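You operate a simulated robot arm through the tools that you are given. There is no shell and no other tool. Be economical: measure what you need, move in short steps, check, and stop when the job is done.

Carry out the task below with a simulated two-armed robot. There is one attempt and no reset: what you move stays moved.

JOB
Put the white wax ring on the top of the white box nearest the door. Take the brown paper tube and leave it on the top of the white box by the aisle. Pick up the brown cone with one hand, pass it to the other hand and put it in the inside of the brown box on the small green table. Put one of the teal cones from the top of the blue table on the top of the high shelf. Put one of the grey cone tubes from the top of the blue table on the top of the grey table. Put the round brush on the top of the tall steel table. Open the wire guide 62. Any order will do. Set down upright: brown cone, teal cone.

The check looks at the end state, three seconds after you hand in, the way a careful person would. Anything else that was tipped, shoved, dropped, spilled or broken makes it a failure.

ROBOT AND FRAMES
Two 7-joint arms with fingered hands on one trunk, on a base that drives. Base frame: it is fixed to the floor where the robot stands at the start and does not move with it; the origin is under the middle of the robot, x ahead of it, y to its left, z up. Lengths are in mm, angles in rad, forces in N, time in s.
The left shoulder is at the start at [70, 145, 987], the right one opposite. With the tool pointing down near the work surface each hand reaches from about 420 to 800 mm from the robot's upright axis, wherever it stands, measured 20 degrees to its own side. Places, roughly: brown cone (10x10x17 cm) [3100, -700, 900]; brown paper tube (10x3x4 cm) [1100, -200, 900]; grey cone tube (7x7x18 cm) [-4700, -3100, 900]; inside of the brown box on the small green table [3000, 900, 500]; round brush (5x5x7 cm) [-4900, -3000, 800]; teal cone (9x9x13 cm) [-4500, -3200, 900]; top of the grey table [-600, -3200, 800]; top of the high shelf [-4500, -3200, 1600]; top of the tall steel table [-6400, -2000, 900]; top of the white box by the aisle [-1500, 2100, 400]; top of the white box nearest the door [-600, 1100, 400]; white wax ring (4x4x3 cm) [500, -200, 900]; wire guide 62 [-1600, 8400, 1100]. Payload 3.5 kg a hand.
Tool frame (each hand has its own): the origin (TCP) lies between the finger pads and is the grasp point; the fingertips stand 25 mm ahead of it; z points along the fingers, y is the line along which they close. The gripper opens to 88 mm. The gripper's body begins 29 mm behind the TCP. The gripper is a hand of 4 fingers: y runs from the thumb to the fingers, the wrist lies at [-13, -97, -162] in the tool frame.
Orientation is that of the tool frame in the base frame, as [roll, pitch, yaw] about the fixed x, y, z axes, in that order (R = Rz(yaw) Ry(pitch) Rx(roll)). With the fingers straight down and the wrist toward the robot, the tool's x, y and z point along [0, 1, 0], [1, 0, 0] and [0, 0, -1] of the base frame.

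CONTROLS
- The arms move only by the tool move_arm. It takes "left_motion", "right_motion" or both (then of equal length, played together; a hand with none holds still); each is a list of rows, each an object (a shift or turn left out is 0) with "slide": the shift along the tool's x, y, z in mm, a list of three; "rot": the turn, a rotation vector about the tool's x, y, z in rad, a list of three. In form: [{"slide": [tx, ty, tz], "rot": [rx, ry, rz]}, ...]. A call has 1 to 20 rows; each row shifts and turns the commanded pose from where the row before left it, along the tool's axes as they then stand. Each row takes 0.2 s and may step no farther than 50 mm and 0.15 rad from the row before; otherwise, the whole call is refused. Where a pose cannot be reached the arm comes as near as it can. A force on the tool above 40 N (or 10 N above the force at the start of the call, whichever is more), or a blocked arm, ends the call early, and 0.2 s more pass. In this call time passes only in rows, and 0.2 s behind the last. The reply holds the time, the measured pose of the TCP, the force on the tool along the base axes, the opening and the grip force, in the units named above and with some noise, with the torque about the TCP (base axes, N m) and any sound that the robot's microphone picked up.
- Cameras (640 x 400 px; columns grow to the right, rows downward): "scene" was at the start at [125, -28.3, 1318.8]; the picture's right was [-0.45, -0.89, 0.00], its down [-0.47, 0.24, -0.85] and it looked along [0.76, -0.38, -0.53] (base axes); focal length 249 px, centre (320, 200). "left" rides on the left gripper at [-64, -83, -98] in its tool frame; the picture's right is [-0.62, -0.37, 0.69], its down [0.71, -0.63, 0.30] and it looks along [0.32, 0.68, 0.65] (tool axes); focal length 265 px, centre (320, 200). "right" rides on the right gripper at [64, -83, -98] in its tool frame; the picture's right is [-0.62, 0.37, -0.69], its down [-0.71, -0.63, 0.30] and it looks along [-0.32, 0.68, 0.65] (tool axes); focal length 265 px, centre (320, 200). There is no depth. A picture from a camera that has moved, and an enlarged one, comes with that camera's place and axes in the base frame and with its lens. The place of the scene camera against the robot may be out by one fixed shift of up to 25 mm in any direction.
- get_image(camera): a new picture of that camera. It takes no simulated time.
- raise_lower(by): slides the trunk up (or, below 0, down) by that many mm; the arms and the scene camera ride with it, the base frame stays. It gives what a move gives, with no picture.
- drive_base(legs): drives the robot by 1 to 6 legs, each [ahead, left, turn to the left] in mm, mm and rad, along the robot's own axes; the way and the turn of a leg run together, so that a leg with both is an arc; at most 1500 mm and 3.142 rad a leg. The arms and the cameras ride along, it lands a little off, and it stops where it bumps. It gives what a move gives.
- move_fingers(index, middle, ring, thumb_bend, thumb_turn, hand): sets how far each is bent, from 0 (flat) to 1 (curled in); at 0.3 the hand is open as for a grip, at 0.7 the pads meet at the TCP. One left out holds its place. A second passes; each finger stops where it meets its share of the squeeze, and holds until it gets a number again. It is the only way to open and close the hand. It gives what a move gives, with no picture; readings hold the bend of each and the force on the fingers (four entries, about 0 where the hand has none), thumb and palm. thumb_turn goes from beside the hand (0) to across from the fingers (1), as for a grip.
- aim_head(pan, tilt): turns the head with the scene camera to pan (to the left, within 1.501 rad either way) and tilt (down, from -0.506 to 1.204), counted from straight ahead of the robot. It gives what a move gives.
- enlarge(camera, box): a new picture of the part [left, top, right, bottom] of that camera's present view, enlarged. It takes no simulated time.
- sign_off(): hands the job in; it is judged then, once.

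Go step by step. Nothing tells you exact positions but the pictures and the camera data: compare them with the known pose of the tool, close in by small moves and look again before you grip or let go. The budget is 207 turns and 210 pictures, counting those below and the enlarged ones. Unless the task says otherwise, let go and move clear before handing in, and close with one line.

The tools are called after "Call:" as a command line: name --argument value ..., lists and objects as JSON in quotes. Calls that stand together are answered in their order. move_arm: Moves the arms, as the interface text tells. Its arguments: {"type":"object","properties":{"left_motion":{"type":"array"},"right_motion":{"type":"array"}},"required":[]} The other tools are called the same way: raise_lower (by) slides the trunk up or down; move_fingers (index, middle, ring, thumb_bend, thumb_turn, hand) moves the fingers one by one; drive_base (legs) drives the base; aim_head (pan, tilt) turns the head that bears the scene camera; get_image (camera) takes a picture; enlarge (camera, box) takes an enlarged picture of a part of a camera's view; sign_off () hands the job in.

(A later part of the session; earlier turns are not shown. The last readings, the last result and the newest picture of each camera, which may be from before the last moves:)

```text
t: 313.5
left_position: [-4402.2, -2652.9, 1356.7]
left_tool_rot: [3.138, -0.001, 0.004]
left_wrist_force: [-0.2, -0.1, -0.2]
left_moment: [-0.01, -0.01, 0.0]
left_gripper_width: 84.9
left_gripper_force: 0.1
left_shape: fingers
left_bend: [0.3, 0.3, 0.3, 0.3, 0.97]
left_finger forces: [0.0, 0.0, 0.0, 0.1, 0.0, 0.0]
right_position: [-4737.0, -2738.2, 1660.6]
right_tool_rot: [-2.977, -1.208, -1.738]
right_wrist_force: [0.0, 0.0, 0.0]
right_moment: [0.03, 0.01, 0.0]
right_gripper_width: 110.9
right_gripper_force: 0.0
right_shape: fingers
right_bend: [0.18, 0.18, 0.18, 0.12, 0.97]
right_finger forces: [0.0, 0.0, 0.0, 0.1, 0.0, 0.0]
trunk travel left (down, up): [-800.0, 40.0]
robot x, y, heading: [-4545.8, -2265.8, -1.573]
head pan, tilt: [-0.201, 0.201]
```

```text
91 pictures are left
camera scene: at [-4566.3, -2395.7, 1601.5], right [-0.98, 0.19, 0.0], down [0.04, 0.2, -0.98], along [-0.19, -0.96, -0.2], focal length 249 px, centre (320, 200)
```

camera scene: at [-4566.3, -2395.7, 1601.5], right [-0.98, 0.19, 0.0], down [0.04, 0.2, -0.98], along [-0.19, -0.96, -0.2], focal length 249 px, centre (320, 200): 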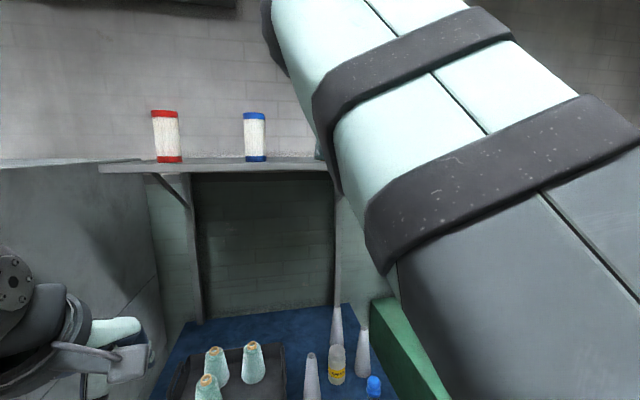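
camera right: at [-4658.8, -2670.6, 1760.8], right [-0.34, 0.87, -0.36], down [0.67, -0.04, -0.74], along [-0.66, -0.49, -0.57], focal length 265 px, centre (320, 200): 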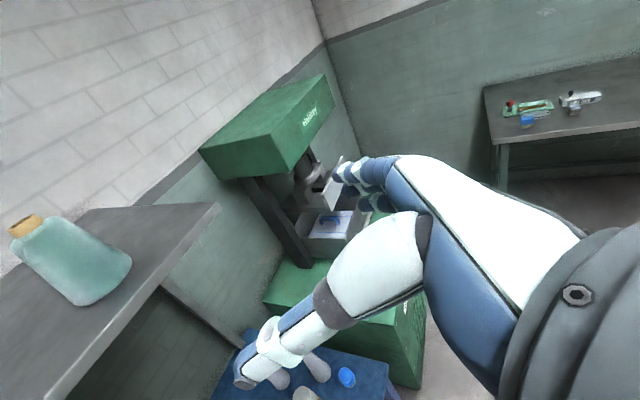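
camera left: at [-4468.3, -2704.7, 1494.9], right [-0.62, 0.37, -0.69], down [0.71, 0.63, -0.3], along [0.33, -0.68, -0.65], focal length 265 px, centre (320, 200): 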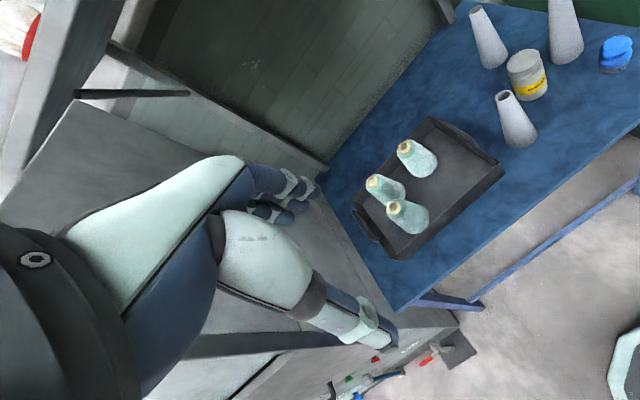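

The teal cone stands upright on the shelf. Next, the brush (right hand) and a grey tube (left hand). I'll bring the right hand back to fingers-down and lower the trunk.

Call:
move_arm --right_motion '[{"slide": [-37.4, 2.2, 14]}, {"slide": [-37.4, 2.2, 14]}, {"slide": [-37.4, 2.2, 14]}, {"slide": [-37.4, 2.2, 14]}, {"slide": [-37.4, 2.2, 14]}, {"slide": [-37.4, 2.2, 14]}, {"slide": [-37.4, 2.2, 14]}, {"rot": [0, -0.15, 0]}, {"rot": [0, -0.15, 0]}, {"rot": [0, -0.15, 0]}, {"rot": [0, -0.15, 0]}, {"rot": [0, -0.15, 0]}, {"rot": [0, -0.15, 0]}, {"rot": [0, -0.15, 0]}, {"rot": [0, -0.15, 0]}]'

Call:
move_arm --right_motion '[{"rot": [0, 0, -0.143]}, {"rot": [0, 0, -0.143]}, {"rot": [0, 0, -0.143]}, {"rot": [0, 0, -0.143]}, {"rot": [0, 0, -0.143]}, {"rot": [0, 0, -0.143]}, {"rot": [0, 0, -0.143]}, {"rot": [0, 0, -0.143]}, {"rot": [0, 0, -0.143]}, {"rot": [0, 0, -0.143]}, {"rot": [0, 0, -0.141]}]'

Call:
raise_lower --by -330

Call:
move_fingers --hand "right" --index 0.3 --middle 0.3 --ring 0.3 --thumb_bend 0.3

Call:
drive_base --legs '[[150, -150, 0]]'

Call:
get_image --camera "right"

```text
t: 316.7
left_position: [-4402.8, -2651.0, 1356.9]
left_tool_rot: [3.14, 0.001, 0.005]
left_wrist_force: [-0.7, 0.2, -0.1]
left_moment: [0.0, 0.0, 0.01]
left_gripper_width: 85.0
left_gripper_force: 0.1
left_shape: fingers
left_bend: [0.3, 0.3, 0.3, 0.3, 0.97]
left_finger forces: [0.1, 0.1, 0.0, 0.1, 0.0, 0.0]
right_position: [-4721.3, -2819.3, 1412.4]
right_tool_rot: [-2.995, -0.436, -1.576]
right_wrist_force: [0.1, -0.3, -0.1]
right_moment: [0.02, 0.01, 0.01]
right_gripper_width: 111.2
right_gripper_force: 0.0
right_shape: fingers
right_bend: [0.18, 0.18, 0.18, 0.12, 0.98]
right_finger forces: [0.0, 0.0, 0.0, 0.0, 0.1, 0.0]
right hand out of reach, approached as far as the arm can: row 1, 2, 3, 4, 13, 14, 15
trunk travel left (down, up): [-800.0, 40.0]
robot x, y, heading: [-4543.7, -2264.4, -1.564]
head pan, tilt: [-0.201, 0.201]
```

```text
t: 319.1
left_position: [-4403.7, -2649.7, 1356.5]
left_tool_rot: [3.139, 0.0, 0.006]
left_wrist_force: [0.0, 0.1, 0.3]
left_moment: [-0.02, -0.02, 0.0]
left_gripper_width: 84.7
left_gripper_force: 0.1
left_shape: fingers
left_bend: [0.3, 0.3, 0.3, 0.3, 0.97]
left_finger forces: [0.0, 0.0, 0.0, 0.0, 0.0, 0.0]
right_position: [-4710.3, -2799.3, 1394.9]
right_tool_rot: [2.835, -0.07, 0.026]
right_wrist_force: [-0.3, 0.5, -0.1]
right_moment: [-0.03, -0.01, 0.04]
right_gripper_width: 110.9
right_gripper_force: 0.0
right_shape: fingers
right_bend: [0.18, 0.18, 0.18, 0.12, 0.98]
right_finger forces: [0.0, 0.0, 0.1, 0.0, 0.0, 0.1]
right hand out of reach, approached as far as the arm can: row 1
trunk travel left (down, up): [-800.0, 40.0]
robot x, y, heading: [-4547.0, -2268.9, -1.564]
head pan, tilt: [-0.201, 0.201]
```

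```text
t: 322.4
left_position: [-4402.6, -2650.6, 1026.6]
left_tool_rot: [3.139, 0.001, 0.005]
left_wrist_force: [-0.2, 0.4, 0.1]
left_moment: [0.0, 0.01, -0.01]
left_gripper_width: 84.4
left_gripper_force: 0.0
left_shape: fingers
left_bend: [0.3, 0.3, 0.3, 0.3, 0.97]
left_finger forces: [0.0, 0.0, 0.1, 0.1, 0.1, 0.0]
right_position: [-4710.3, -2799.8, 1063.7]
right_tool_rot: [2.837, -0.071, 0.023]
right_wrist_force: [-0.1, 0.6, 0.4]
right_moment: [0.0, -0.02, 0.01]
right_gripper_width: 110.9
right_gripper_force: 0.0
right_shape: fingers
right_bend: [0.18, 0.18, 0.18, 0.12, 0.98]
right_finger forces: [0.0, 0.0, 0.0, 0.0, 0.0, 0.1]
trunk travel left (down, up): [-470.0, 370.0]
robot x, y, heading: [-4541.1, -2266.8, -1.565]
head pan, tilt: [-0.201, 0.201]
```

```text
t: 323.4
left_position: [-4402.9, -2650.2, 1027.9]
left_tool_rot: [3.14, -0.001, 0.005]
left_wrist_force: [0.7, 0.3, -0.2]
left_moment: [-0.02, 0.03, -0.01]
left_gripper_width: 84.5
left_gripper_force: 0.0
left_shape: fingers
left_bend: [0.3, 0.3, 0.3, 0.3, 0.97]
left_finger forces: [0.0, 0.0, 0.0, 0.0, 0.0, 0.0]
right_position: [-4709.9, -2799.2, 1063.1]
right_tool_rot: [2.838, -0.071, 0.025]
right_wrist_force: [-0.5, 0.4, 0.1]
right_moment: [-0.02, 0.02, -0.03]
right_gripper_width: 85.4
right_gripper_force: 0.0
right_shape: fingers
right_bend: [0.3, 0.3, 0.3, 0.3, 0.98]
right_finger forces: [0.0, 0.1, 0.0, 0.1, 0.0, 0.0]
trunk travel left (down, up): [-470.0, 370.0]
robot x, y, heading: [-4543.0, -2262.6, -1.57]
head pan, tilt: [-0.201, 0.201]
```

```text
t: 325.0
left_position: [-4551.8, -2800.9, 1026.8]
left_tool_rot: [3.14, 0.0, 0.006]
left_wrist_force: [-0.3, 0.6, -0.1]
left_moment: [-0.01, -0.01, -0.01]
left_gripper_width: 84.5
left_gripper_force: 0.2
left_shape: fingers
left_bend: [0.3, 0.3, 0.3, 0.3, 0.97]
left_finger forces: [0.0, 0.1, 0.0, 0.1, 0.1, 0.0]
right_position: [-4858.9, -2949.8, 1063.6]
right_tool_rot: [2.836, -0.072, 0.026]
right_wrist_force: [0.0, 0.5, -0.5]
right_moment: [0.01, -0.03, -0.01]
right_gripper_width: 85.1
right_gripper_force: 0.0
right_shape: fingers
right_bend: [0.3, 0.3, 0.3, 0.3, 0.98]
right_finger forces: [0.0, 0.0, 0.0, 0.0, 0.0, 0.0]
trunk travel left (down, up): [-470.0, 370.0]
robot x, y, heading: [-4689.3, -2417.9, -1.566]
head pan, tilt: [-0.201, 0.201]
```

```text
90 pictures are left
camera right: at [-4803.1, -2840.2, 1137.1], right [-0.67, -0.16, 0.72], down [-0.69, 0.49, -0.53], along [-0.27, -0.86, -0.44], focal length 265 px, centre (320, 200)
```

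right: 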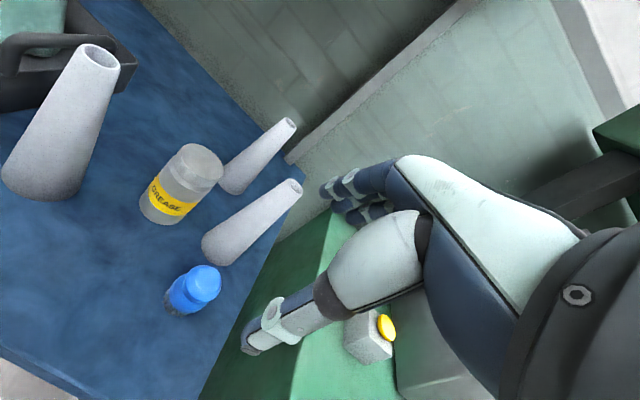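

The brush is the blue knob near [-4865, -3037], top about 860. I'll straighten the hand's remaining tilt and move over it.

Call:
move_arm --right_motion '[{"rot": [0.15, 0, 0]}, {"rot": [0.15, -0.07, 0]}, {"slide": [0, 30, 30]}, {"slide": [0, 20, 30]}, {"slide": [0, 0, 30]}]'

Call:
drive_base --legs '[[40, 0, 0]]'

Call:
get_image --camera "right"

```text
refused: row 2 steps farther than a row can; nothing moved
```

```text
t: 325.9
left_position: [-4552.0, -2840.2, 1027.5]
left_tool_rot: [3.14, 0.001, 0.005]
left_wrist_force: [0.2, 0.3, -0.6]
left_moment: [0.0, -0.03, -0.01]
left_gripper_width: 84.7
left_gripper_force: 0.1
left_shape: fingers
left_bend: [0.3, 0.3, 0.3, 0.3, 0.97]
left_finger forces: [0.0, 0.0, 0.1, 0.0, 0.0, 0.0]
right_position: [-4858.1, -2988.8, 1066.1]
right_tool_rot: [2.837, -0.071, 0.026]
right_wrist_force: [0.2, -0.2, 0.6]
right_moment: [-0.01, 0.01, 0.01]
right_gripper_width: 85.4
right_gripper_force: 0.0
right_shape: fingers
right_bend: [0.3, 0.3, 0.3, 0.3, 0.98]
right_finger forces: [0.0, 0.1, 0.0, 0.0, 0.1, 0.0]
trunk travel left (down, up): [-470.0, 370.0]
robot x, y, heading: [-4698.3, -2453.8, -1.565]
head pan, tilt: [-0.201, 0.201]
```

```text
89 pictures are left
camera right: at [-4802.4, -2879.4, 1137.4], right [-0.67, -0.16, 0.73], down [-0.69, 0.49, -0.53], along [-0.27, -0.86, -0.44], focal length 265 px, centre (320, 200)
```

right: 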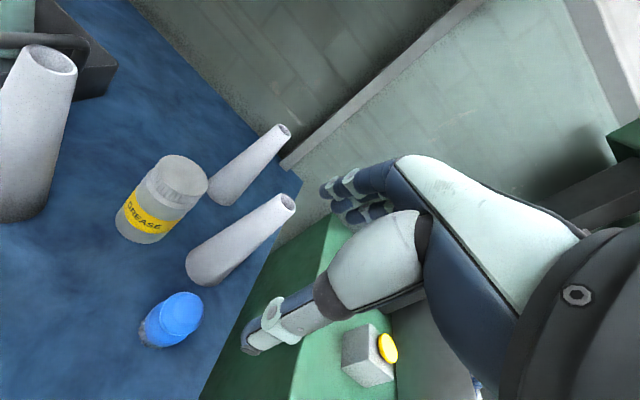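

The brush position is confirmed at [-4862, -3038]. Now straighten and approach in smaller steps.

Call:
move_arm --right_motion '[{"rot": [0.145, 0, 0]}, {"rot": [0.145, 0, 0]}, {"rot": [0, -0.07, 0]}, {"slide": [-2, 25, 30]}, {"slide": [-2, 24, 30]}, {"slide": [0, 0, 35]}, {"slide": [0, 0, 35]}]'

Call:
get_image --camera "right"

```text
t: 327.5
left_position: [-4552.8, -2841.3, 1026.6]
left_tool_rot: [3.141, 0.001, 0.005]
left_wrist_force: [-0.4, -0.4, -0.3]
left_moment: [0.04, 0.03, 0.02]
left_gripper_width: 84.7
left_gripper_force: 0.1
left_shape: fingers
left_bend: [0.3, 0.3, 0.3, 0.3, 0.97]
left_finger forces: [0.0, 0.0, 0.0, 0.1, 0.1, 0.1]
right_position: [-4861.6, -3040.9, 933.7]
right_tool_rot: [3.128, -0.002, 0.024]
right_wrist_force: [0.2, 0.4, 0.0]
right_moment: [0.0, 0.0, 0.0]
right_gripper_width: 85.1
right_gripper_force: 0.1
right_shape: fingers
right_bend: [0.3, 0.3, 0.3, 0.3, 0.98]
right_finger forces: [0.0, 0.0, 0.0, 0.1, 0.1, 0.0]
trunk travel left (down, up): [-470.0, 370.0]
robot x, y, heading: [-4692.3, -2456.2, -1.563]
head pan, tilt: [-0.201, 0.201]
```

```text
88 pictures are left
camera right: at [-4799.8, -2955.4, 1030.7], right [-0.61, -0.37, 0.7], down [-0.73, 0.61, -0.31], along [-0.31, -0.7, -0.64], focal length 265 px, centre (320, 200)
```

right: 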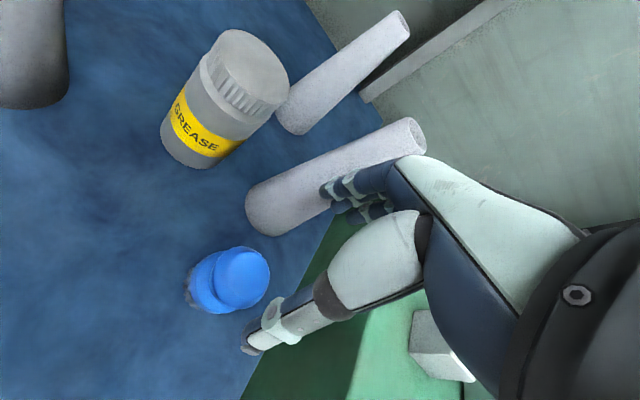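

Brush centre [-4862, -3033]. A grey tube stands close behind it, so I'll narrow the opening to ~60 mm, shift back 8 mm and descend.

Call:
move_fingers --hand "right" --index 0.42 --middle 0.42 --ring 0.42 --thumb_bend 0.42

Call:
move_arm --right_motion '[{"slide": [0, -8, 20]}, {"slide": [0, 0, 30]}, {"slide": [0, 0, 25]}, {"slide": [0, 0, 18]}]'

Call:
get_image --camera "right"

```text
t: 328.5
left_position: [-4551.9, -2840.2, 1026.5]
left_tool_rot: [3.139, 0.0, 0.005]
left_wrist_force: [-0.2, 0.0, 0.5]
left_moment: [-0.03, 0.0, 0.01]
left_gripper_width: 84.7
left_gripper_force: 0.1
left_shape: fingers
left_bend: [0.3, 0.3, 0.3, 0.3, 0.97]
left_finger forces: [0.0, 0.0, 0.0, 0.0, 0.0, 0.1]
right_position: [-4861.1, -3040.3, 933.1]
right_tool_rot: [3.126, -0.002, 0.025]
right_wrist_force: [0.1, -0.5, 0.1]
right_moment: [0.0, 0.0, 0.02]
right_gripper_width: 59.8
right_gripper_force: 0.0
right_shape: fingers
right_bend: [0.42, 0.42, 0.42, 0.42, 0.98]
right_finger forces: [0.0, 0.0, 0.1, 0.1, 0.1, 0.0]
trunk travel left (down, up): [-470.0, 370.0]
robot x, y, heading: [-4692.6, -2457.4, -1.562]
head pan, tilt: [-0.201, 0.201]
```

```text
t: 329.5
left_position: [-4554.1, -2841.0, 1027.1]
left_tool_rot: [3.14, 0.001, 0.006]
left_wrist_force: [0.9, 0.8, -0.8]
left_moment: [-0.02, -0.02, -0.02]
left_gripper_width: 84.8
left_gripper_force: 0.1
left_shape: fingers
left_bend: [0.3, 0.3, 0.3, 0.3, 0.97]
left_finger forces: [0.1, 0.0, 0.1, 0.1, 0.0, 0.1]
right_position: [-4860.5, -3033.0, 839.6]
right_tool_rot: [3.126, 0.0, 0.023]
right_wrist_force: [1.2, -0.3, 0.9]
right_moment: [0.0, -0.03, -0.01]
right_gripper_width: 59.6
right_gripper_force: 0.1
right_shape: fingers
right_bend: [0.42, 0.42, 0.42, 0.42, 0.98]
right_finger forces: [0.0, 0.1, 0.1, 0.0, 0.1, 0.1]
trunk travel left (down, up): [-470.0, 370.0]
robot x, y, heading: [-4694.2, -2453.7, -1.563]
head pan, tilt: [-0.201, 0.201]
```

```text
87 pictures are left
camera right: at [-4799.9, -2948.7, 937.9], right [-0.61, -0.37, 0.7], down [-0.73, 0.61, -0.31], along [-0.31, -0.7, -0.64], focal length 265 px, centre (320, 200)
```

right: 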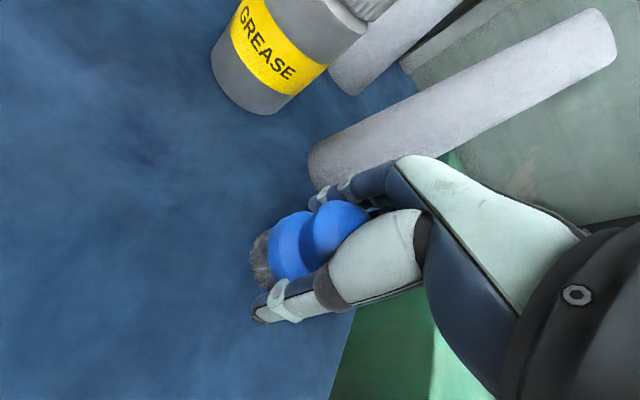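

Brush is between the fingers, with no contact on the tube behind. Closing and lifting.

Call:
move_fingers --hand "right" --index 0.7 --middle 0.7 --ring 0.7 --thumb_bend 0.7

Call:
move_arm --right_motion '[{"slide": [0, 0, -10]}, {"slide": [0, 0, -25]}, {"slide": [0, 0, -45]}, {"slide": [0, 0, -45]}, {"slide": [0, 0, -45]}]'

Call:
get_image --camera "right"

```text
t: 330.5
left_position: [-4552.6, -2841.8, 1026.2]
left_tool_rot: [3.141, 0.001, 0.005]
left_wrist_force: [0.5, -0.5, 0.3]
left_moment: [-0.01, 0.0, 0.01]
left_gripper_width: 84.7
left_gripper_force: 0.1
left_shape: fingers
left_bend: [0.3, 0.3, 0.3, 0.3, 0.97]
left_finger forces: [0.1, 0.0, 0.0, 0.1, 0.1, 0.1]
right_position: [-4861.0, -3034.2, 841.1]
right_tool_rot: [3.124, -0.001, 0.025]
right_wrist_force: [0.4, 0.0, 1.6]
right_moment: [0.01, 0.01, 0.0]
right_gripper_width: 36.2
right_gripper_force: 15.5
right_shape: fingers
right_bend: [0.57, 0.62, 0.68, 0.52, 0.95]
right_finger forces: [7.6, 5.9, 1.4, 0.0, 15.7, 0.1]
trunk travel left (down, up): [-470.0, 370.0]
robot x, y, heading: [-4694.2, -2456.9, -1.568]
head pan, tilt: [-0.201, 0.201]
```

```text
t: 331.7
left_position: [-4552.2, -2839.8, 1028.1]
left_tool_rot: [3.141, 0.0, 0.006]
left_wrist_force: [0.4, 0.6, 0.3]
left_moment: [-0.02, 0.09, -0.01]
left_gripper_width: 84.5
left_gripper_force: 0.1
left_shape: fingers
left_bend: [0.3, 0.3, 0.3, 0.3, 0.97]
left_finger forces: [0.0, 0.0, 0.0, 0.0, 0.1, 0.0]
right_position: [-4859.8, -3029.3, 1013.1]
right_tool_rot: [3.126, -0.001, 0.023]
right_wrist_force: [-1.2, -0.2, 0.1]
right_moment: [0.03, 0.0, -0.01]
right_gripper_width: 35.7
right_gripper_force: 15.2
right_shape: fingers
right_bend: [0.57, 0.62, 0.68, 0.52, 0.95]
right_finger forces: [7.6, 5.9, 1.6, 0.0, 15.5, 0.1]
trunk travel left (down, up): [-470.0, 370.0]
robot x, y, heading: [-4693.6, -2455.5, -1.57]
head pan, tilt: [-0.201, 0.201]
```

```text
86 pictures are left
camera right: at [-4798.8, -2944.2, 1110.0], right [-0.61, -0.37, 0.7], down [-0.73, 0.61, -0.31], along [-0.31, -0.7, -0.64], focal length 265 px, centre (320, 200)
```

right: 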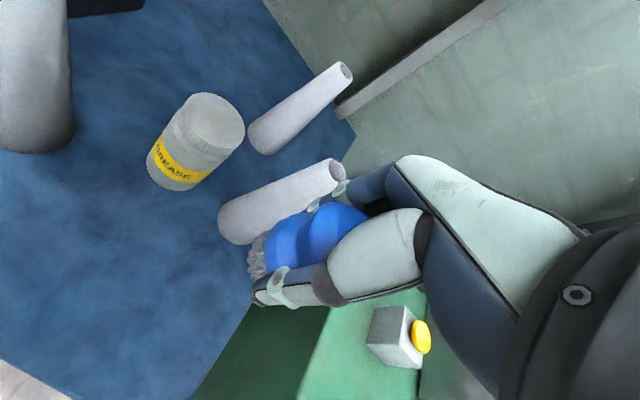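

The brush is secure. Now I'll raise it, step back, shift right and bring the left hand, extended, over the nearest grey tube at about [-4686, -3036].

Call:
move_arm --right_motion '[{"slide": [0, 0, -40]}, {"slide": [0, 0, -40]}, {"slide": [0, -20, -20]}]'

Call:
drive_base --legs '[[-160, 0, 0], [0, -135, 0]]'

Call:
move_arm --left_motion '[{"slide": [0, 40, -10]}, {"slide": [0, 40, -10]}, {"slide": [0, 40, -10]}]'

Call:
drive_base --legs '[[70, 0, 0]]'

Call:
get_image --camera "left"

```text
t: 332.5
left_position: [-4552.0, -2838.6, 1028.0]
left_tool_rot: [3.138, 0.0, 0.005]
left_wrist_force: [0.2, 0.5, -0.3]
left_moment: [0.04, 0.01, 0.0]
left_gripper_width: 84.4
left_gripper_force: 0.0
left_shape: fingers
left_bend: [0.3, 0.3, 0.3, 0.3, 0.97]
left_finger forces: [0.0, 0.0, 0.0, 0.0, 0.1, 0.1]
right_position: [-4862.5, -3008.3, 1112.7]
right_tool_rot: [3.125, -0.003, 0.024]
right_wrist_force: [0.3, 0.2, -0.2]
right_moment: [-0.03, -0.05, -0.03]
right_gripper_width: 35.6
right_gripper_force: 15.1
right_shape: fingers
right_bend: [0.57, 0.62, 0.68, 0.52, 0.95]
right_finger forces: [7.7, 5.8, 1.6, 0.0, 15.3, 0.0]
trunk travel left (down, up): [-470.0, 370.0]
robot x, y, heading: [-4693.5, -2458.4, -1.561]
head pan, tilt: [-0.201, 0.201]
```

```text
t: 334.8
left_position: [-4686.4, -2681.2, 1027.2]
left_tool_rot: [3.139, 0.001, 0.003]
left_wrist_force: [-0.1, -0.7, 0.5]
left_moment: [-0.04, 0.0, 0.03]
left_gripper_width: 84.9
left_gripper_force: 0.1
left_shape: fingers
left_bend: [0.3, 0.3, 0.3, 0.3, 0.97]
left_finger forces: [0.0, 0.0, 0.0, 0.0, 0.0, 0.0]
right_position: [-4998.8, -2849.8, 1110.9]
right_tool_rot: [3.126, 0.0, 0.025]
right_wrist_force: [-0.4, 0.3, -0.3]
right_moment: [-0.02, 0.0, -0.02]
right_gripper_width: 36.0
right_gripper_force: 15.6
right_shape: fingers
right_bend: [0.57, 0.62, 0.68, 0.52, 0.95]
right_finger forces: [7.7, 5.8, 1.6, 0.1, 15.3, 0.1]
trunk travel left (down, up): [-470.0, 370.0]
robot x, y, heading: [-4826.2, -2300.2, -1.563]
head pan, tilt: [-0.201, 0.201]
```

```text
t: 335.6
left_position: [-4685.0, -2805.1, 1056.1]
left_tool_rot: [3.142, -0.003, 0.005]
left_wrist_force: [-0.5, -0.2, 0.1]
left_moment: [0.03, -0.03, 0.01]
left_gripper_width: 85.0
left_gripper_force: 0.0
left_shape: fingers
left_bend: [0.3, 0.3, 0.3, 0.3, 0.97]
left_finger forces: [0.0, 0.0, 0.0, 0.0, 0.0, 0.0]
right_position: [-4998.6, -2851.8, 1110.4]
right_tool_rot: [3.126, -0.002, 0.025]
right_wrist_force: [0.4, -0.3, -0.7]
right_moment: [-0.01, -0.02, 0.01]
right_gripper_width: 35.4
right_gripper_force: 15.4
right_shape: fingers
right_bend: [0.57, 0.62, 0.68, 0.52, 0.95]
right_finger forces: [7.8, 6.0, 1.6, 0.1, 15.4, 0.1]
trunk travel left (down, up): [-470.0, 370.0]
robot x, y, heading: [-4823.9, -2300.5, -1.569]
head pan, tilt: [-0.201, 0.201]
```

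```text
t: 336.6
left_position: [-4683.7, -2871.8, 1056.3]
left_tool_rot: [3.141, 0.002, 0.004]
left_wrist_force: [-0.2, -0.4, -0.1]
left_moment: [0.02, 0.0, 0.01]
left_gripper_width: 84.7
left_gripper_force: 0.0
left_shape: fingers
left_bend: [0.3, 0.3, 0.3, 0.3, 0.97]
left_finger forces: [0.0, 0.1, 0.0, 0.0, 0.1, 0.0]
right_position: [-4996.7, -2920.3, 1110.0]
right_tool_rot: [3.127, -0.002, 0.025]
right_wrist_force: [0.1, 0.5, -0.5]
right_moment: [0.01, -0.03, 0.01]
right_gripper_width: 35.5
right_gripper_force: 15.4
right_shape: fingers
right_bend: [0.57, 0.62, 0.68, 0.52, 0.95]
right_finger forces: [7.7, 5.8, 1.6, 0.0, 15.4, 0.1]
trunk travel left (down, up): [-470.0, 370.0]
robot x, y, heading: [-4826.4, -2369.4, -1.563]
head pan, tilt: [-0.201, 0.201]
```

```text
85 pictures are left
camera left: at [-4748.9, -2787.7, 1155.6], right [-0.62, 0.36, -0.69], down [0.71, 0.63, -0.31], along [0.33, -0.68, -0.65], focal length 265 px, centre (320, 200)
```

left: 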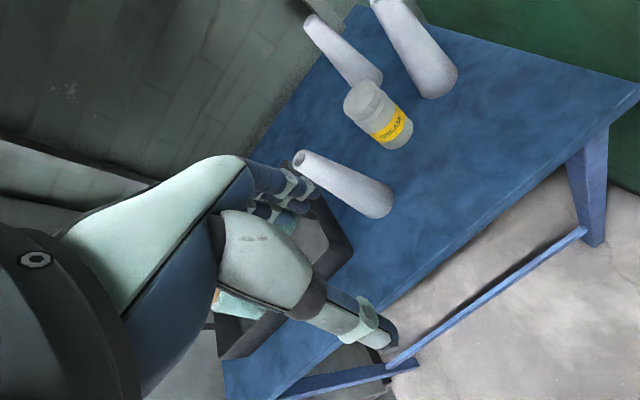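

The grey tube stands at about [-4656, -3059], top ~970. Driving forward to bring the left hand nearly above, then a check.

Call:
drive_base --legs '[[130, 25, 0]]'

Call:
get_image --camera "left"

```text
t: 337.9
left_position: [-4657.6, -3000.9, 1056.7]
left_tool_rot: [3.139, 0.0, 0.007]
left_wrist_force: [0.1, 0.3, 0.2]
left_moment: [-0.02, -0.02, 0.0]
left_gripper_width: 84.8
left_gripper_force: 0.0
left_shape: fingers
left_bend: [0.3, 0.3, 0.3, 0.3, 0.97]
left_finger forces: [0.0, 0.0, 0.0, 0.1, 0.0, 0.0]
right_position: [-4969.0, -3049.6, 1112.0]
right_tool_rot: [3.124, -0.002, 0.026]
right_wrist_force: [-0.1, -0.2, -0.5]
right_moment: [0.0, 0.02, -0.01]
right_gripper_width: 35.7
right_gripper_force: 15.5
right_shape: fingers
right_bend: [0.57, 0.62, 0.68, 0.52, 0.95]
right_finger forces: [7.8, 5.8, 1.6, 0.0, 15.2, 0.1]
trunk travel left (down, up): [-470.0, 370.0]
robot x, y, heading: [-4803.7, -2494.7, -1.569]
head pan, tilt: [-0.201, 0.201]
```

```text
84 pictures are left
camera left: at [-4722.5, -2917.0, 1156.0], right [-0.62, 0.36, -0.69], down [0.71, 0.63, -0.31], along [0.33, -0.68, -0.65], focal length 265 px, centre (320, 200)
```

left: 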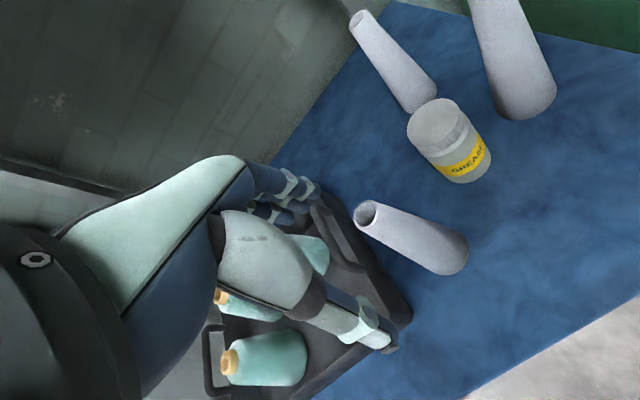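

The tube's top centre is [-4661, -3050, 975]. Moving over it and descending around its upper part.

Call:
move_arm --left_motion '[{"slide": [-3, 25, 0]}, {"slide": [0, 24, 0]}, {"slide": [0, 0, 40]}, {"slide": [0, 0, 40]}, {"slide": [0, 0, 40]}]'

Call:
get_image --camera "left"

```text
t: 339.1
left_position: [-4660.1, -3051.4, 936.2]
left_tool_rot: [3.141, 0.002, 0.007]
left_wrist_force: [0.4, 0.1, -0.5]
left_moment: [0.0, -0.01, 0.0]
left_gripper_width: 84.6
left_gripper_force: 0.0
left_shape: fingers
left_bend: [0.3, 0.3, 0.3, 0.3, 0.97]
left_finger forces: [0.0, 0.0, 0.1, 0.0, 0.1, 0.1]
right_position: [-4971.3, -3049.8, 1111.7]
right_tool_rot: [3.126, -0.002, 0.025]
right_wrist_force: [0.8, -1.0, -0.1]
right_moment: [-0.02, 0.01, -0.01]
right_gripper_width: 35.6
right_gripper_force: 15.4
right_shape: fingers
right_bend: [0.57, 0.62, 0.68, 0.52, 0.95]
right_finger forces: [7.7, 5.9, 1.7, 0.0, 15.3, 0.0]
trunk travel left (down, up): [-470.0, 370.0]
robot x, y, heading: [-4800.2, -2494.2, -1.561]
head pan, tilt: [-0.201, 0.201]
```

```text
83 pictures are left
camera left: at [-4725.6, -2967.1, 1035.9], right [-0.62, 0.36, -0.69], down [0.71, 0.63, -0.31], along [0.33, -0.68, -0.65], focal length 265 px, centre (320, 200)
```

left: 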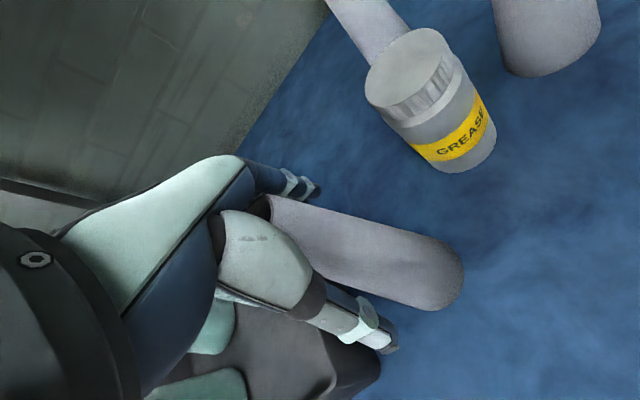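

The tube is centred between thumb and fingers. Closing and lifting.

Call:
move_fingers --hand "left" --index 0.7 --middle 0.7 --ring 0.7 --thumb_bend 0.7

Call:
move_arm --left_motion '[{"slide": [0, 0, -10]}, {"slide": [0, 0, -25]}, {"slide": [0, 0, -45]}, {"slide": [0, 0, -45]}, {"slide": [0, 0, -45]}, {"slide": [0, 0, -45]}]'

Call:
get_image --camera "left"

```text
t: 340.1
left_position: [-4661.3, -3051.4, 936.2]
left_tool_rot: [3.14, 0.001, 0.007]
left_wrist_force: [0.2, 0.3, 0.3]
left_moment: [0.0, -0.02, 0.03]
left_gripper_width: 31.3
left_gripper_force: 13.2
left_shape: fingers
left_bend: [0.58, 0.63, 0.7, 0.54, 0.96]
left_finger forces: [6.8, 5.5, 0.1, 0.0, 12.6, 0.0]
right_position: [-4970.5, -3049.5, 1111.8]
right_tool_rot: [3.126, -0.002, 0.026]
right_wrist_force: [0.3, -0.1, -0.2]
right_moment: [-0.01, 0.0, 0.02]
right_gripper_width: 35.7
right_gripper_force: 15.9
right_shape: fingers
right_bend: [0.57, 0.62, 0.68, 0.52, 0.95]
right_finger forces: [7.7, 5.9, 1.7, 0.0, 15.3, 0.0]
trunk travel left (down, up): [-470.0, 370.0]
robot x, y, heading: [-4800.3, -2495.9, -1.567]
head pan, tilt: [-0.201, 0.201]
```

```text
t: 341.5
left_position: [-4660.0, -3049.7, 1150.7]
left_tool_rot: [-3.141, -0.002, 0.006]
left_wrist_force: [0.0, -0.1, -1.0]
left_moment: [-0.01, -0.01, -0.02]
left_gripper_width: 31.2
left_gripper_force: 12.6
left_shape: fingers
left_bend: [0.58, 0.63, 0.7, 0.54, 0.96]
left_finger forces: [6.6, 5.4, 0.0, 0.0, 12.0, 0.0]
right_position: [-4970.5, -3050.8, 1110.8]
right_tool_rot: [3.128, -0.001, 0.028]
right_wrist_force: [-0.1, 0.1, 0.3]
right_moment: [-0.03, 0.0, -0.02]
right_gripper_width: 35.6
right_gripper_force: 15.5
right_shape: fingers
right_bend: [0.57, 0.62, 0.68, 0.52, 0.95]
right_finger forces: [7.7, 5.9, 1.8, 0.1, 15.3, 0.0]
trunk travel left (down, up): [-470.0, 370.0]
robot x, y, heading: [-4802.3, -2494.0, -1.56]
head pan, tilt: [-0.201, 0.201]
```

```text
82 pictures are left
camera left: at [-4724.9, -2965.9, 1250.4], right [-0.62, 0.36, -0.69], down [0.71, 0.63, -0.3], along [0.33, -0.68, -0.65], focal length 265 px, centre (320, 200)
```

left: 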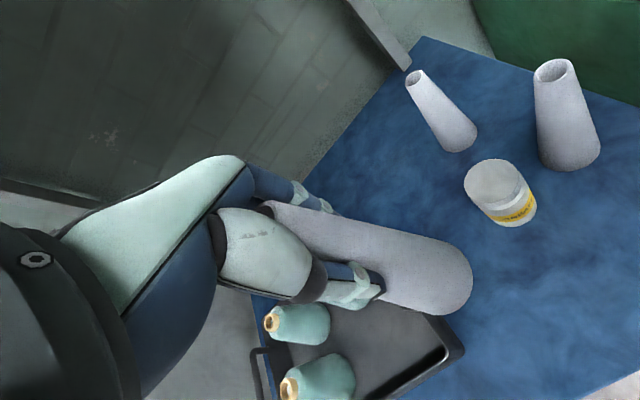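

The tube is held. I'll back away, turn right toward the tall steel table and look.

Call:
drive_base --legs '[[-500, 0, 0], [0, 0, -1.575], [500, 0, 0], [0, 200, 0]]'

Call:
aim_head --pan -0.1 --tilt 0.45

Call:
get_image --camera "scene"

```text
t: 352.1
left_position: [-5857.2, -2341.3, 1151.5]
left_tool_rot: [3.138, 0.0, -1.565]
left_wrist_force: [0.9, 0.5, 0.0]
left_moment: [0.0, -0.02, 0.02]
left_gripper_width: 30.8
left_gripper_force: 11.6
left_shape: fingers
left_bend: [0.58, 0.63, 0.7, 0.54, 0.96]
left_finger forces: [6.5, 5.2, 0.1, 0.1, 11.6, 0.1]
right_position: [-5857.6, -2030.9, 1112.0]
right_tool_rot: [3.125, -0.001, -1.545]
right_wrist_force: [0.2, -0.1, 0.5]
right_moment: [0.02, -0.01, -0.03]
right_gripper_width: 35.3
right_gripper_force: 15.3
right_shape: fingers
right_bend: [0.58, 0.63, 0.68, 0.52, 0.95]
right_finger forces: [7.5, 5.7, 1.6, 0.0, 14.6, 0.0]
trunk travel left (down, up): [-470.0, 370.0]
robot x, y, heading: [-5301.5, -2200.4, -3.137]
head pan, tilt: [-0.201, 0.201]
```

```text
t: 352.8
left_position: [-5857.2, -2341.4, 1150.9]
left_tool_rot: [3.141, 0.0, -1.566]
left_wrist_force: [0.5, 0.4, -1.2]
left_moment: [0.02, 0.01, 0.0]
left_gripper_width: 31.0
left_gripper_force: 11.7
left_shape: fingers
left_bend: [0.58, 0.63, 0.7, 0.54, 0.96]
left_finger forces: [6.5, 5.0, 0.0, 0.1, 11.5, 0.0]
right_position: [-5856.7, -2030.9, 1111.1]
right_tool_rot: [3.124, -0.002, -1.546]
right_wrist_force: [-0.2, 1.0, -0.7]
right_moment: [0.01, -0.02, 0.0]
right_gripper_width: 35.2
right_gripper_force: 14.4
right_shape: fingers
right_bend: [0.58, 0.63, 0.68, 0.52, 0.95]
right_finger forces: [7.4, 5.7, 1.6, 0.1, 14.6, 0.1]
trunk travel left (down, up): [-470.0, 370.0]
robot x, y, heading: [-5304.7, -2196.2, -3.134]
head pan, tilt: [-0.099, 0.45]
```

```text
81 pictures are left
camera scene: at [-5451.3, -2178.5, 1248.3], right [0.09, 1.0, 0.0], down [0.43, -0.04, -0.9], along [-0.9, 0.08, -0.43], focal length 249 px, centre (320, 200)
```

scene: 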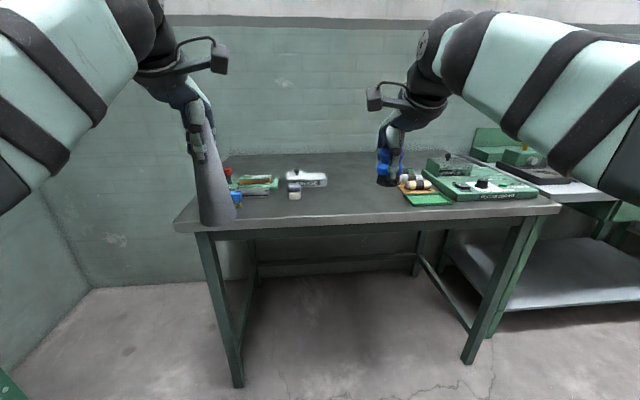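

The middle of the table is clear. I'll drive up so the brush hovers at about [-6230, -1990].

Call:
drive_base --legs '[[370, -40, 0]]'

Call:
move_arm --right_motion '[{"slide": [0, 0, 40]}, {"slide": [0, 0, 40]}, {"slide": [0, 0, 40]}]'

Call:
get_image --camera "right"

Call:
get_image --camera "scene"

```text
t: 355.2
left_position: [-6223.6, -2305.3, 1151.3]
left_tool_rot: [3.14, 0.001, -1.563]
left_wrist_force: [-0.6, -1.0, -0.2]
left_moment: [0.01, 0.01, 0.0]
left_gripper_width: 30.6
left_gripper_force: 11.3
left_shape: fingers
left_bend: [0.58, 0.63, 0.7, 0.54, 0.96]
left_finger forces: [6.4, 5.1, 0.0, 0.0, 11.6, 0.1]
right_position: [-6223.0, -1994.2, 1112.5]
right_tool_rot: [3.126, -0.002, -1.541]
right_wrist_force: [0.3, -0.7, -0.2]
right_moment: [-0.01, 0.0, 0.0]
right_gripper_width: 35.2
right_gripper_force: 14.5
right_shape: fingers
right_bend: [0.58, 0.63, 0.68, 0.52, 0.95]
right_finger forces: [7.6, 5.7, 1.7, 0.0, 14.6, 0.1]
trunk travel left (down, up): [-470.0, 370.0]
robot x, y, heading: [-5670.7, -2163.7, -3.131]
head pan, tilt: [-0.099, 0.45]
```

```text
t: 356.0
left_position: [-6223.6, -2304.4, 1152.4]
left_tool_rot: [3.14, 0.0, -1.563]
left_wrist_force: [0.2, 0.4, -0.4]
left_moment: [-0.01, 0.03, 0.0]
left_gripper_width: 30.5
left_gripper_force: 11.7
left_shape: fingers
left_bend: [0.58, 0.63, 0.7, 0.54, 0.96]
left_finger forces: [6.6, 5.2, 0.0, 0.0, 11.7, 0.1]
right_position: [-6227.4, -1996.0, 990.0]
right_tool_rot: [3.129, -0.002, -1.544]
right_wrist_force: [0.0, 0.4, 0.2]
right_moment: [-0.02, 0.02, 0.02]
right_gripper_width: 35.1
right_gripper_force: 14.6
right_shape: fingers
right_bend: [0.58, 0.63, 0.68, 0.52, 0.95]
right_finger forces: [7.5, 5.5, 1.7, 0.0, 14.5, 0.0]
trunk travel left (down, up): [-470.0, 370.0]
robot x, y, heading: [-5670.1, -2162.2, -3.133]
head pan, tilt: [-0.099, 0.45]
```

```text
80 pictures are left
camera right: at [-6139.8, -2057.9, 1088.1], right [-0.37, 0.61, 0.7], down [0.61, 0.73, -0.32], along [-0.7, 0.3, -0.64], focal length 265 px, centre (320, 200)
```

right: 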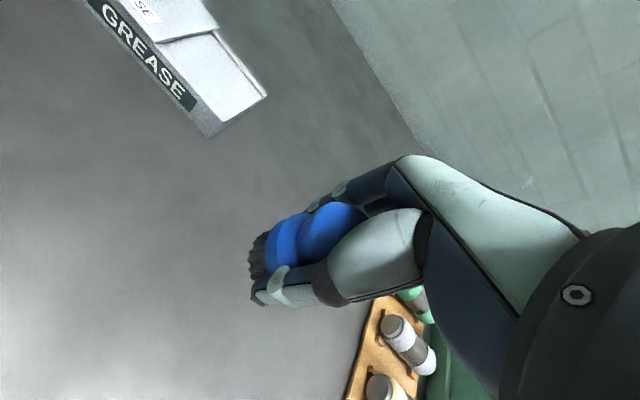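

```text
79 pictures are left
camera scene: at [-5817.8, -2141.9, 1248.2], right [0.09, 1.0, 0.0], down [0.43, -0.04, -0.9], along [-0.9, 0.08, -0.44], focal length 249 px, centre (320, 200)
```

scene: 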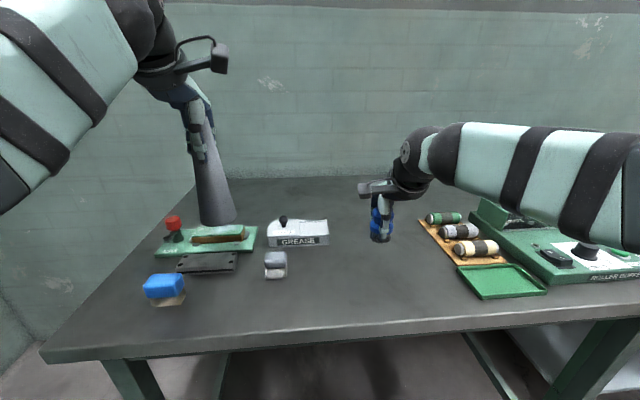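

Clear space below. Lowering the brush toward the table.

Call:
move_arm --right_motion '[{"slide": [0, 0, 30]}, {"slide": [0, 0, 20]}, {"slide": [0, 0, 8]}, {"slide": [0, 0, 5]}]'

Call:
enlarge --camera "scene" --box '[300, 160, 460, 310]'

```text
t: 357.0
left_position: [-6223.1, -2305.3, 1152.6]
left_tool_rot: [3.139, -0.001, -1.562]
left_wrist_force: [-0.5, 0.5, -0.1]
left_moment: [-0.01, -0.01, 0.02]
left_gripper_width: 30.5
left_gripper_force: 11.9
left_shape: fingers
left_bend: [0.58, 0.63, 0.7, 0.54, 0.96]
left_finger forces: [6.6, 5.1, 0.1, 0.0, 11.6, 0.0]
right_position: [-6226.8, -1993.8, 929.4]
right_tool_rot: [3.125, -0.001, -1.545]
right_wrist_force: [-0.2, 0.1, -0.6]
right_moment: [0.03, 0.01, -0.01]
right_gripper_width: 35.0
right_gripper_force: 14.9
right_shape: fingers
right_bend: [0.58, 0.63, 0.68, 0.53, 0.95]
right_finger forces: [7.6, 5.5, 1.7, 0.1, 14.4, 0.0]
trunk travel left (down, up): [-470.0, 370.0]
robot x, y, heading: [-5667.4, -2162.5, -3.134]
head pan, tilt: [-0.099, 0.45]
```

```text
2.67 times, centred on (380, 235) of scene
camera zoom: at [-5817.5, -2142.0, 1248.3], right [0.09, 1.0, 0.0], down [0.43, -0.04, -0.9], along [-0.9, 0.08, -0.44], focal length 664 px, centre (160, 107)
```

zoom: 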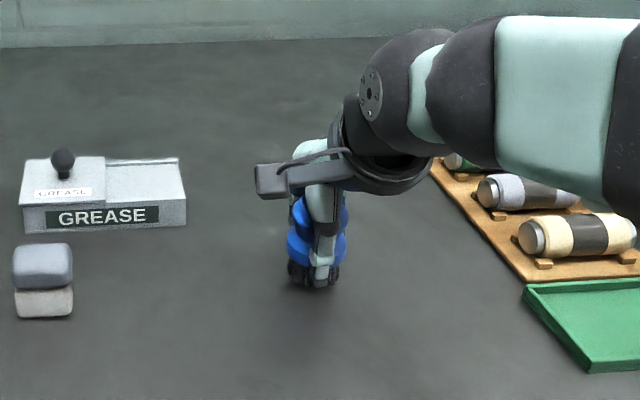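

Nearly down. Fine steps until contact.

Call:
move_arm --right_motion '[{"slide": [0, 0, 4]}, {"slide": [0, 0, 4]}, {"slide": [0, 0, 3]}]'

```text
t: 357.8
left_position: [-6221.2, -2304.5, 1152.9]
left_tool_rot: [3.137, 0.0, -1.562]
left_wrist_force: [-1.0, 0.3, 0.0]
left_moment: [-0.03, -0.01, 0.01]
left_gripper_width: 30.6
left_gripper_force: 11.4
left_shape: fingers
left_bend: [0.58, 0.63, 0.7, 0.54, 0.96]
left_finger forces: [6.4, 5.0, 0.0, 0.0, 11.5, 0.1]
right_position: [-6226.7, -1994.3, 919.6]
right_tool_rot: [3.121, 0.0, -1.544]
right_wrist_force: [-0.3, 0.4, 6.0]
right_moment: [-0.04, -0.12, 0.03]
right_gripper_width: 34.8
right_gripper_force: 14.3
right_shape: fingers
right_bend: [0.58, 0.63, 0.68, 0.53, 0.95]
right_finger forces: [7.7, 5.0, 2.0, 0.1, 14.1, 0.1]
trunk travel left (down, up): [-470.0, 370.0]
robot x, y, heading: [-5668.8, -2159.7, -3.13]
head pan, tilt: [-0.099, 0.45]
```

Light contact (6 N). Releasing the brush and lifting away.

Call:
move_fingers --hand "right" --index 0.46 --middle 0.46 --ring 0.46 --thumb_bend 0.44

Call:
move_fingers --hand "right" --index 0.34 --middle 0.34 --ring 0.34 --thumb_bend 0.34

Call:
move_arm --right_motion '[{"slide": [0, 0, -20]}, {"slide": [0, 0, -45]}, {"slide": [0, 0, -45]}, {"slide": [0, 0, -45]}, {"slide": [0, 0, -45]}]'

Call:
get_image --camera "scene"

```text
t: 358.8
left_position: [-6223.1, -2306.1, 1151.8]
left_tool_rot: [3.141, -0.001, -1.562]
left_wrist_force: [0.5, -0.4, -0.7]
left_moment: [0.01, 0.01, -0.01]
left_gripper_width: 30.7
left_gripper_force: 11.6
left_shape: fingers
left_bend: [0.58, 0.63, 0.7, 0.54, 0.96]
left_finger forces: [6.5, 5.1, 0.0, 0.0, 11.6, 0.0]
right_position: [-6228.7, -1994.2, 917.3]
right_tool_rot: [3.126, -0.002, -1.543]
right_wrist_force: [0.1, 0.5, 1.0]
right_moment: [-0.02, 0.0, 0.01]
right_gripper_width: 52.2
right_gripper_force: 0.2
right_shape: fingers
right_bend: [0.46, 0.46, 0.46, 0.44, 0.97]
right_finger forces: [0.0, 0.0, 0.0, 0.0, 0.1, 0.1]
trunk travel left (down, up): [-470.0, 370.0]
robot x, y, heading: [-5669.4, -2162.1, -3.133]
head pan, tilt: [-0.099, 0.45]
```

```text
t: 359.8
left_position: [-6223.4, -2305.5, 1151.5]
left_tool_rot: [3.14, -0.002, -1.562]
left_wrist_force: [-0.7, 0.7, -0.3]
left_moment: [0.0, -0.01, -0.01]
left_gripper_width: 30.9
left_gripper_force: 11.7
left_shape: fingers
left_bend: [0.58, 0.63, 0.7, 0.54, 0.96]
left_finger forces: [6.5, 5.0, 0.0, 0.0, 11.6, 0.0]
right_position: [-6227.0, -1994.5, 917.5]
right_tool_rot: [3.127, -0.001, -1.543]
right_wrist_force: [-0.1, 0.1, 0.1]
right_moment: [-0.01, 0.0, -0.02]
right_gripper_width: 75.9
right_gripper_force: 0.1
right_shape: fingers
right_bend: [0.34, 0.34, 0.34, 0.34, 0.97]
right_finger forces: [0.0, 0.1, 0.1, 0.1, 0.0, 0.0]
trunk travel left (down, up): [-470.0, 370.0]
robot x, y, heading: [-5668.4, -2158.2, -3.135]
head pan, tilt: [-0.099, 0.45]
```

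```text
t: 361.0
left_position: [-6223.2, -2304.5, 1151.8]
left_tool_rot: [3.139, 0.0, -1.561]
left_wrist_force: [-0.8, 0.5, -0.2]
left_moment: [-0.01, 0.01, 0.0]
left_gripper_width: 31.0
left_gripper_force: 11.6
left_shape: fingers
left_bend: [0.58, 0.63, 0.7, 0.54, 0.96]
left_finger forces: [6.5, 5.2, 0.0, 0.0, 11.6, 0.1]
right_position: [-6222.5, -1993.7, 1116.7]
right_tool_rot: [3.127, -0.002, -1.542]
right_wrist_force: [0.4, -0.4, 0.0]
right_moment: [0.0, 0.03, 0.0]
right_gripper_width: 76.0
right_gripper_force: 0.1
right_shape: fingers
right_bend: [0.34, 0.34, 0.34, 0.34, 0.97]
right_finger forces: [0.0, 0.1, 0.0, 0.0, 0.0, 0.0]
trunk travel left (down, up): [-470.0, 370.0]
robot x, y, heading: [-5668.8, -2163.0, -3.131]
head pan, tilt: [-0.099, 0.45]
```

```text
77 pictures are left
camera scene: at [-5817.3, -2142.3, 1248.3], right [0.09, 1.0, 0.0], down [0.43, -0.04, -0.9], along [-0.9, 0.08, -0.44], focal length 249 px, centre (320, 200)
```

scene: 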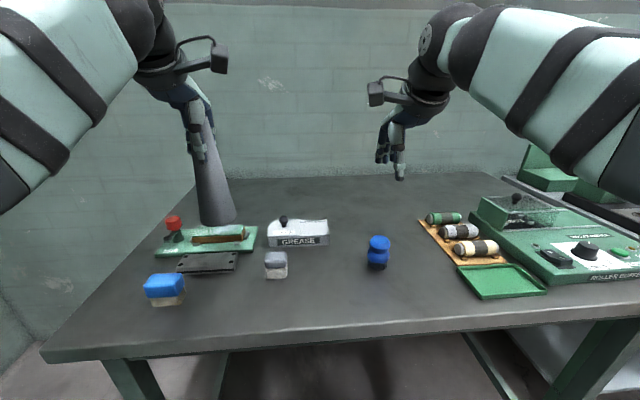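

The brush stands on the steel table. Now I'll back out and drive east to the grey table with the tube.

Call:
drive_base --legs '[[-600, -300, 0], [-1500, 0, 0], [-1500, 0, 0], [-1300, 0, 0], [0, 0, 1.571]]'

Call:
aim_head --pan 0.1 --tilt 0.4

Call:
get_image --camera "scene"

```text
t: 388.8
left_position: [-622.2, -2403.5, 1151.9]
left_tool_rot: [3.141, -0.001, -0.003]
left_wrist_force: [0.4, 0.2, -0.2]
left_moment: [0.02, 0.03, -0.01]
left_gripper_width: 30.3
left_gripper_force: 11.3
left_shape: fingers
left_bend: [0.59, 0.64, 0.7, 0.55, 0.96]
left_finger forces: [6.4, 4.9, 0.0, 0.0, 11.1, 0.0]
right_position: [-934.1, -2401.9, 1117.5]
right_tool_rot: [3.127, -0.003, 0.016]
right_wrist_force: [1.5, 0.1, -0.3]
right_moment: [0.03, 0.02, -0.01]
right_gripper_width: 76.0
right_gripper_force: 0.0
right_shape: fingers
right_bend: [0.34, 0.34, 0.34, 0.34, 0.97]
right_finger forces: [0.1, 0.1, 0.1, 0.0, 0.1, 0.0]
trunk travel left (down, up): [-470.0, 370.0]
robot x, y, heading: [-759.1, -1847.7, -1.576]
head pan, tilt: [-0.099, 0.45]
```

```text
t: 389.5
left_position: [-621.4, -2403.9, 1151.9]
left_tool_rot: [3.14, 0.0, -0.004]
left_wrist_force: [0.1, -0.1, -0.4]
left_moment: [0.01, 0.02, -0.01]
left_gripper_width: 30.5
left_gripper_force: 11.2
left_shape: fingers
left_bend: [0.59, 0.64, 0.7, 0.55, 0.96]
left_finger forces: [6.4, 4.9, 0.1, 0.0, 11.1, 0.0]
right_position: [-933.9, -2400.1, 1116.9]
right_tool_rot: [3.127, 0.0, 0.016]
right_wrist_force: [-0.4, 0.5, -0.4]
right_moment: [0.0, -0.01, -0.01]
right_gripper_width: 76.0
right_gripper_force: 0.1
right_shape: fingers
right_bend: [0.34, 0.34, 0.34, 0.34, 0.97]
right_finger forces: [0.0, 0.0, 0.0, 0.0, 0.0, 0.0]
trunk travel left (down, up): [-470.0, 370.0]
robot x, y, heading: [-761.4, -1848.5, -1.573]
head pan, tilt: [0.099, 0.4]
```

```text
76 pictures are left
camera scene: at [-754.9, -1979.2, 1252.9], right [-1.0, -0.1, 0.0], down [-0.04, 0.39, -0.92], along [0.09, -0.92, -0.39], focal length 249 px, centre (320, 200)
```

scene: 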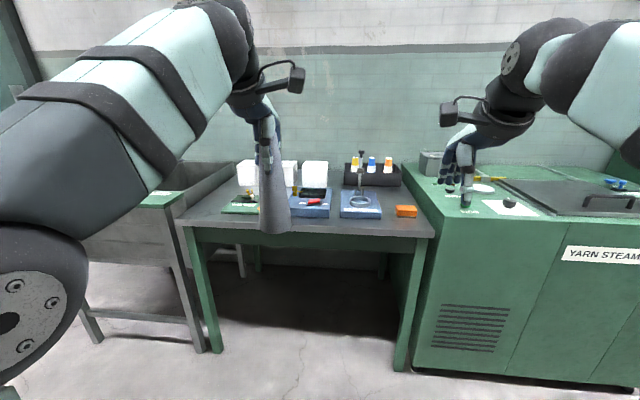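

The grey table's back is occupied, with free space along the front and between items. Zooming to choose the spot.

Call:
enlarge --camera "scene" --box '[170, 140, 450, 260]'

Call:
get_image --camera "left"

```text
2.29 times, centred on (310, 200) of scene
camera zoom: at [-754.9, -1979.2, 1252.9], right [-1.0, -0.1, 0.0], down [-0.04, 0.39, -0.92], along [0.09, -0.92, -0.39], focal length 570 px, centre (343, 200)
```

zoom: 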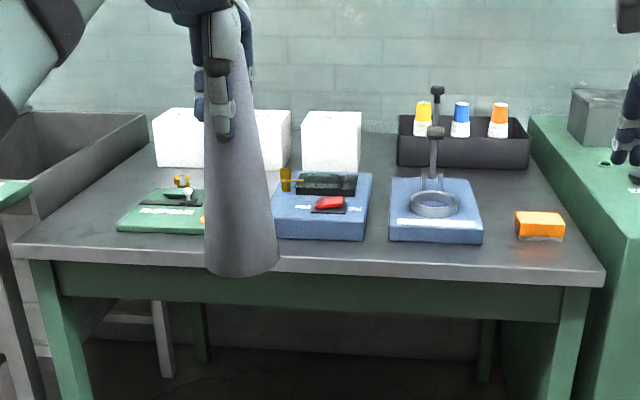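

```text
74 pictures are left
camera left: at [-686.3, -2318.6, 1250.8], right [-0.62, 0.37, -0.69], down [0.72, 0.63, -0.31], along [0.32, -0.69, -0.65], focal length 265 px, centre (320, 200)
```

left: 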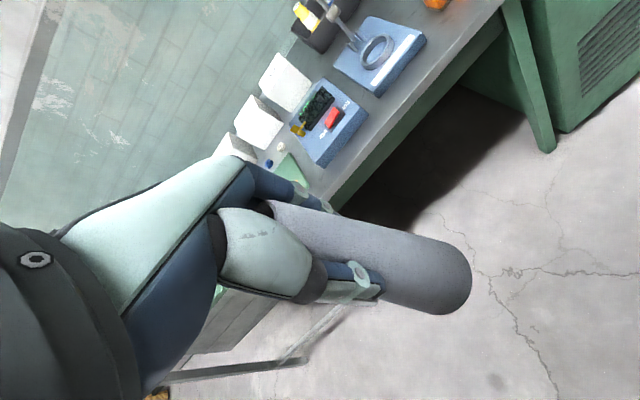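

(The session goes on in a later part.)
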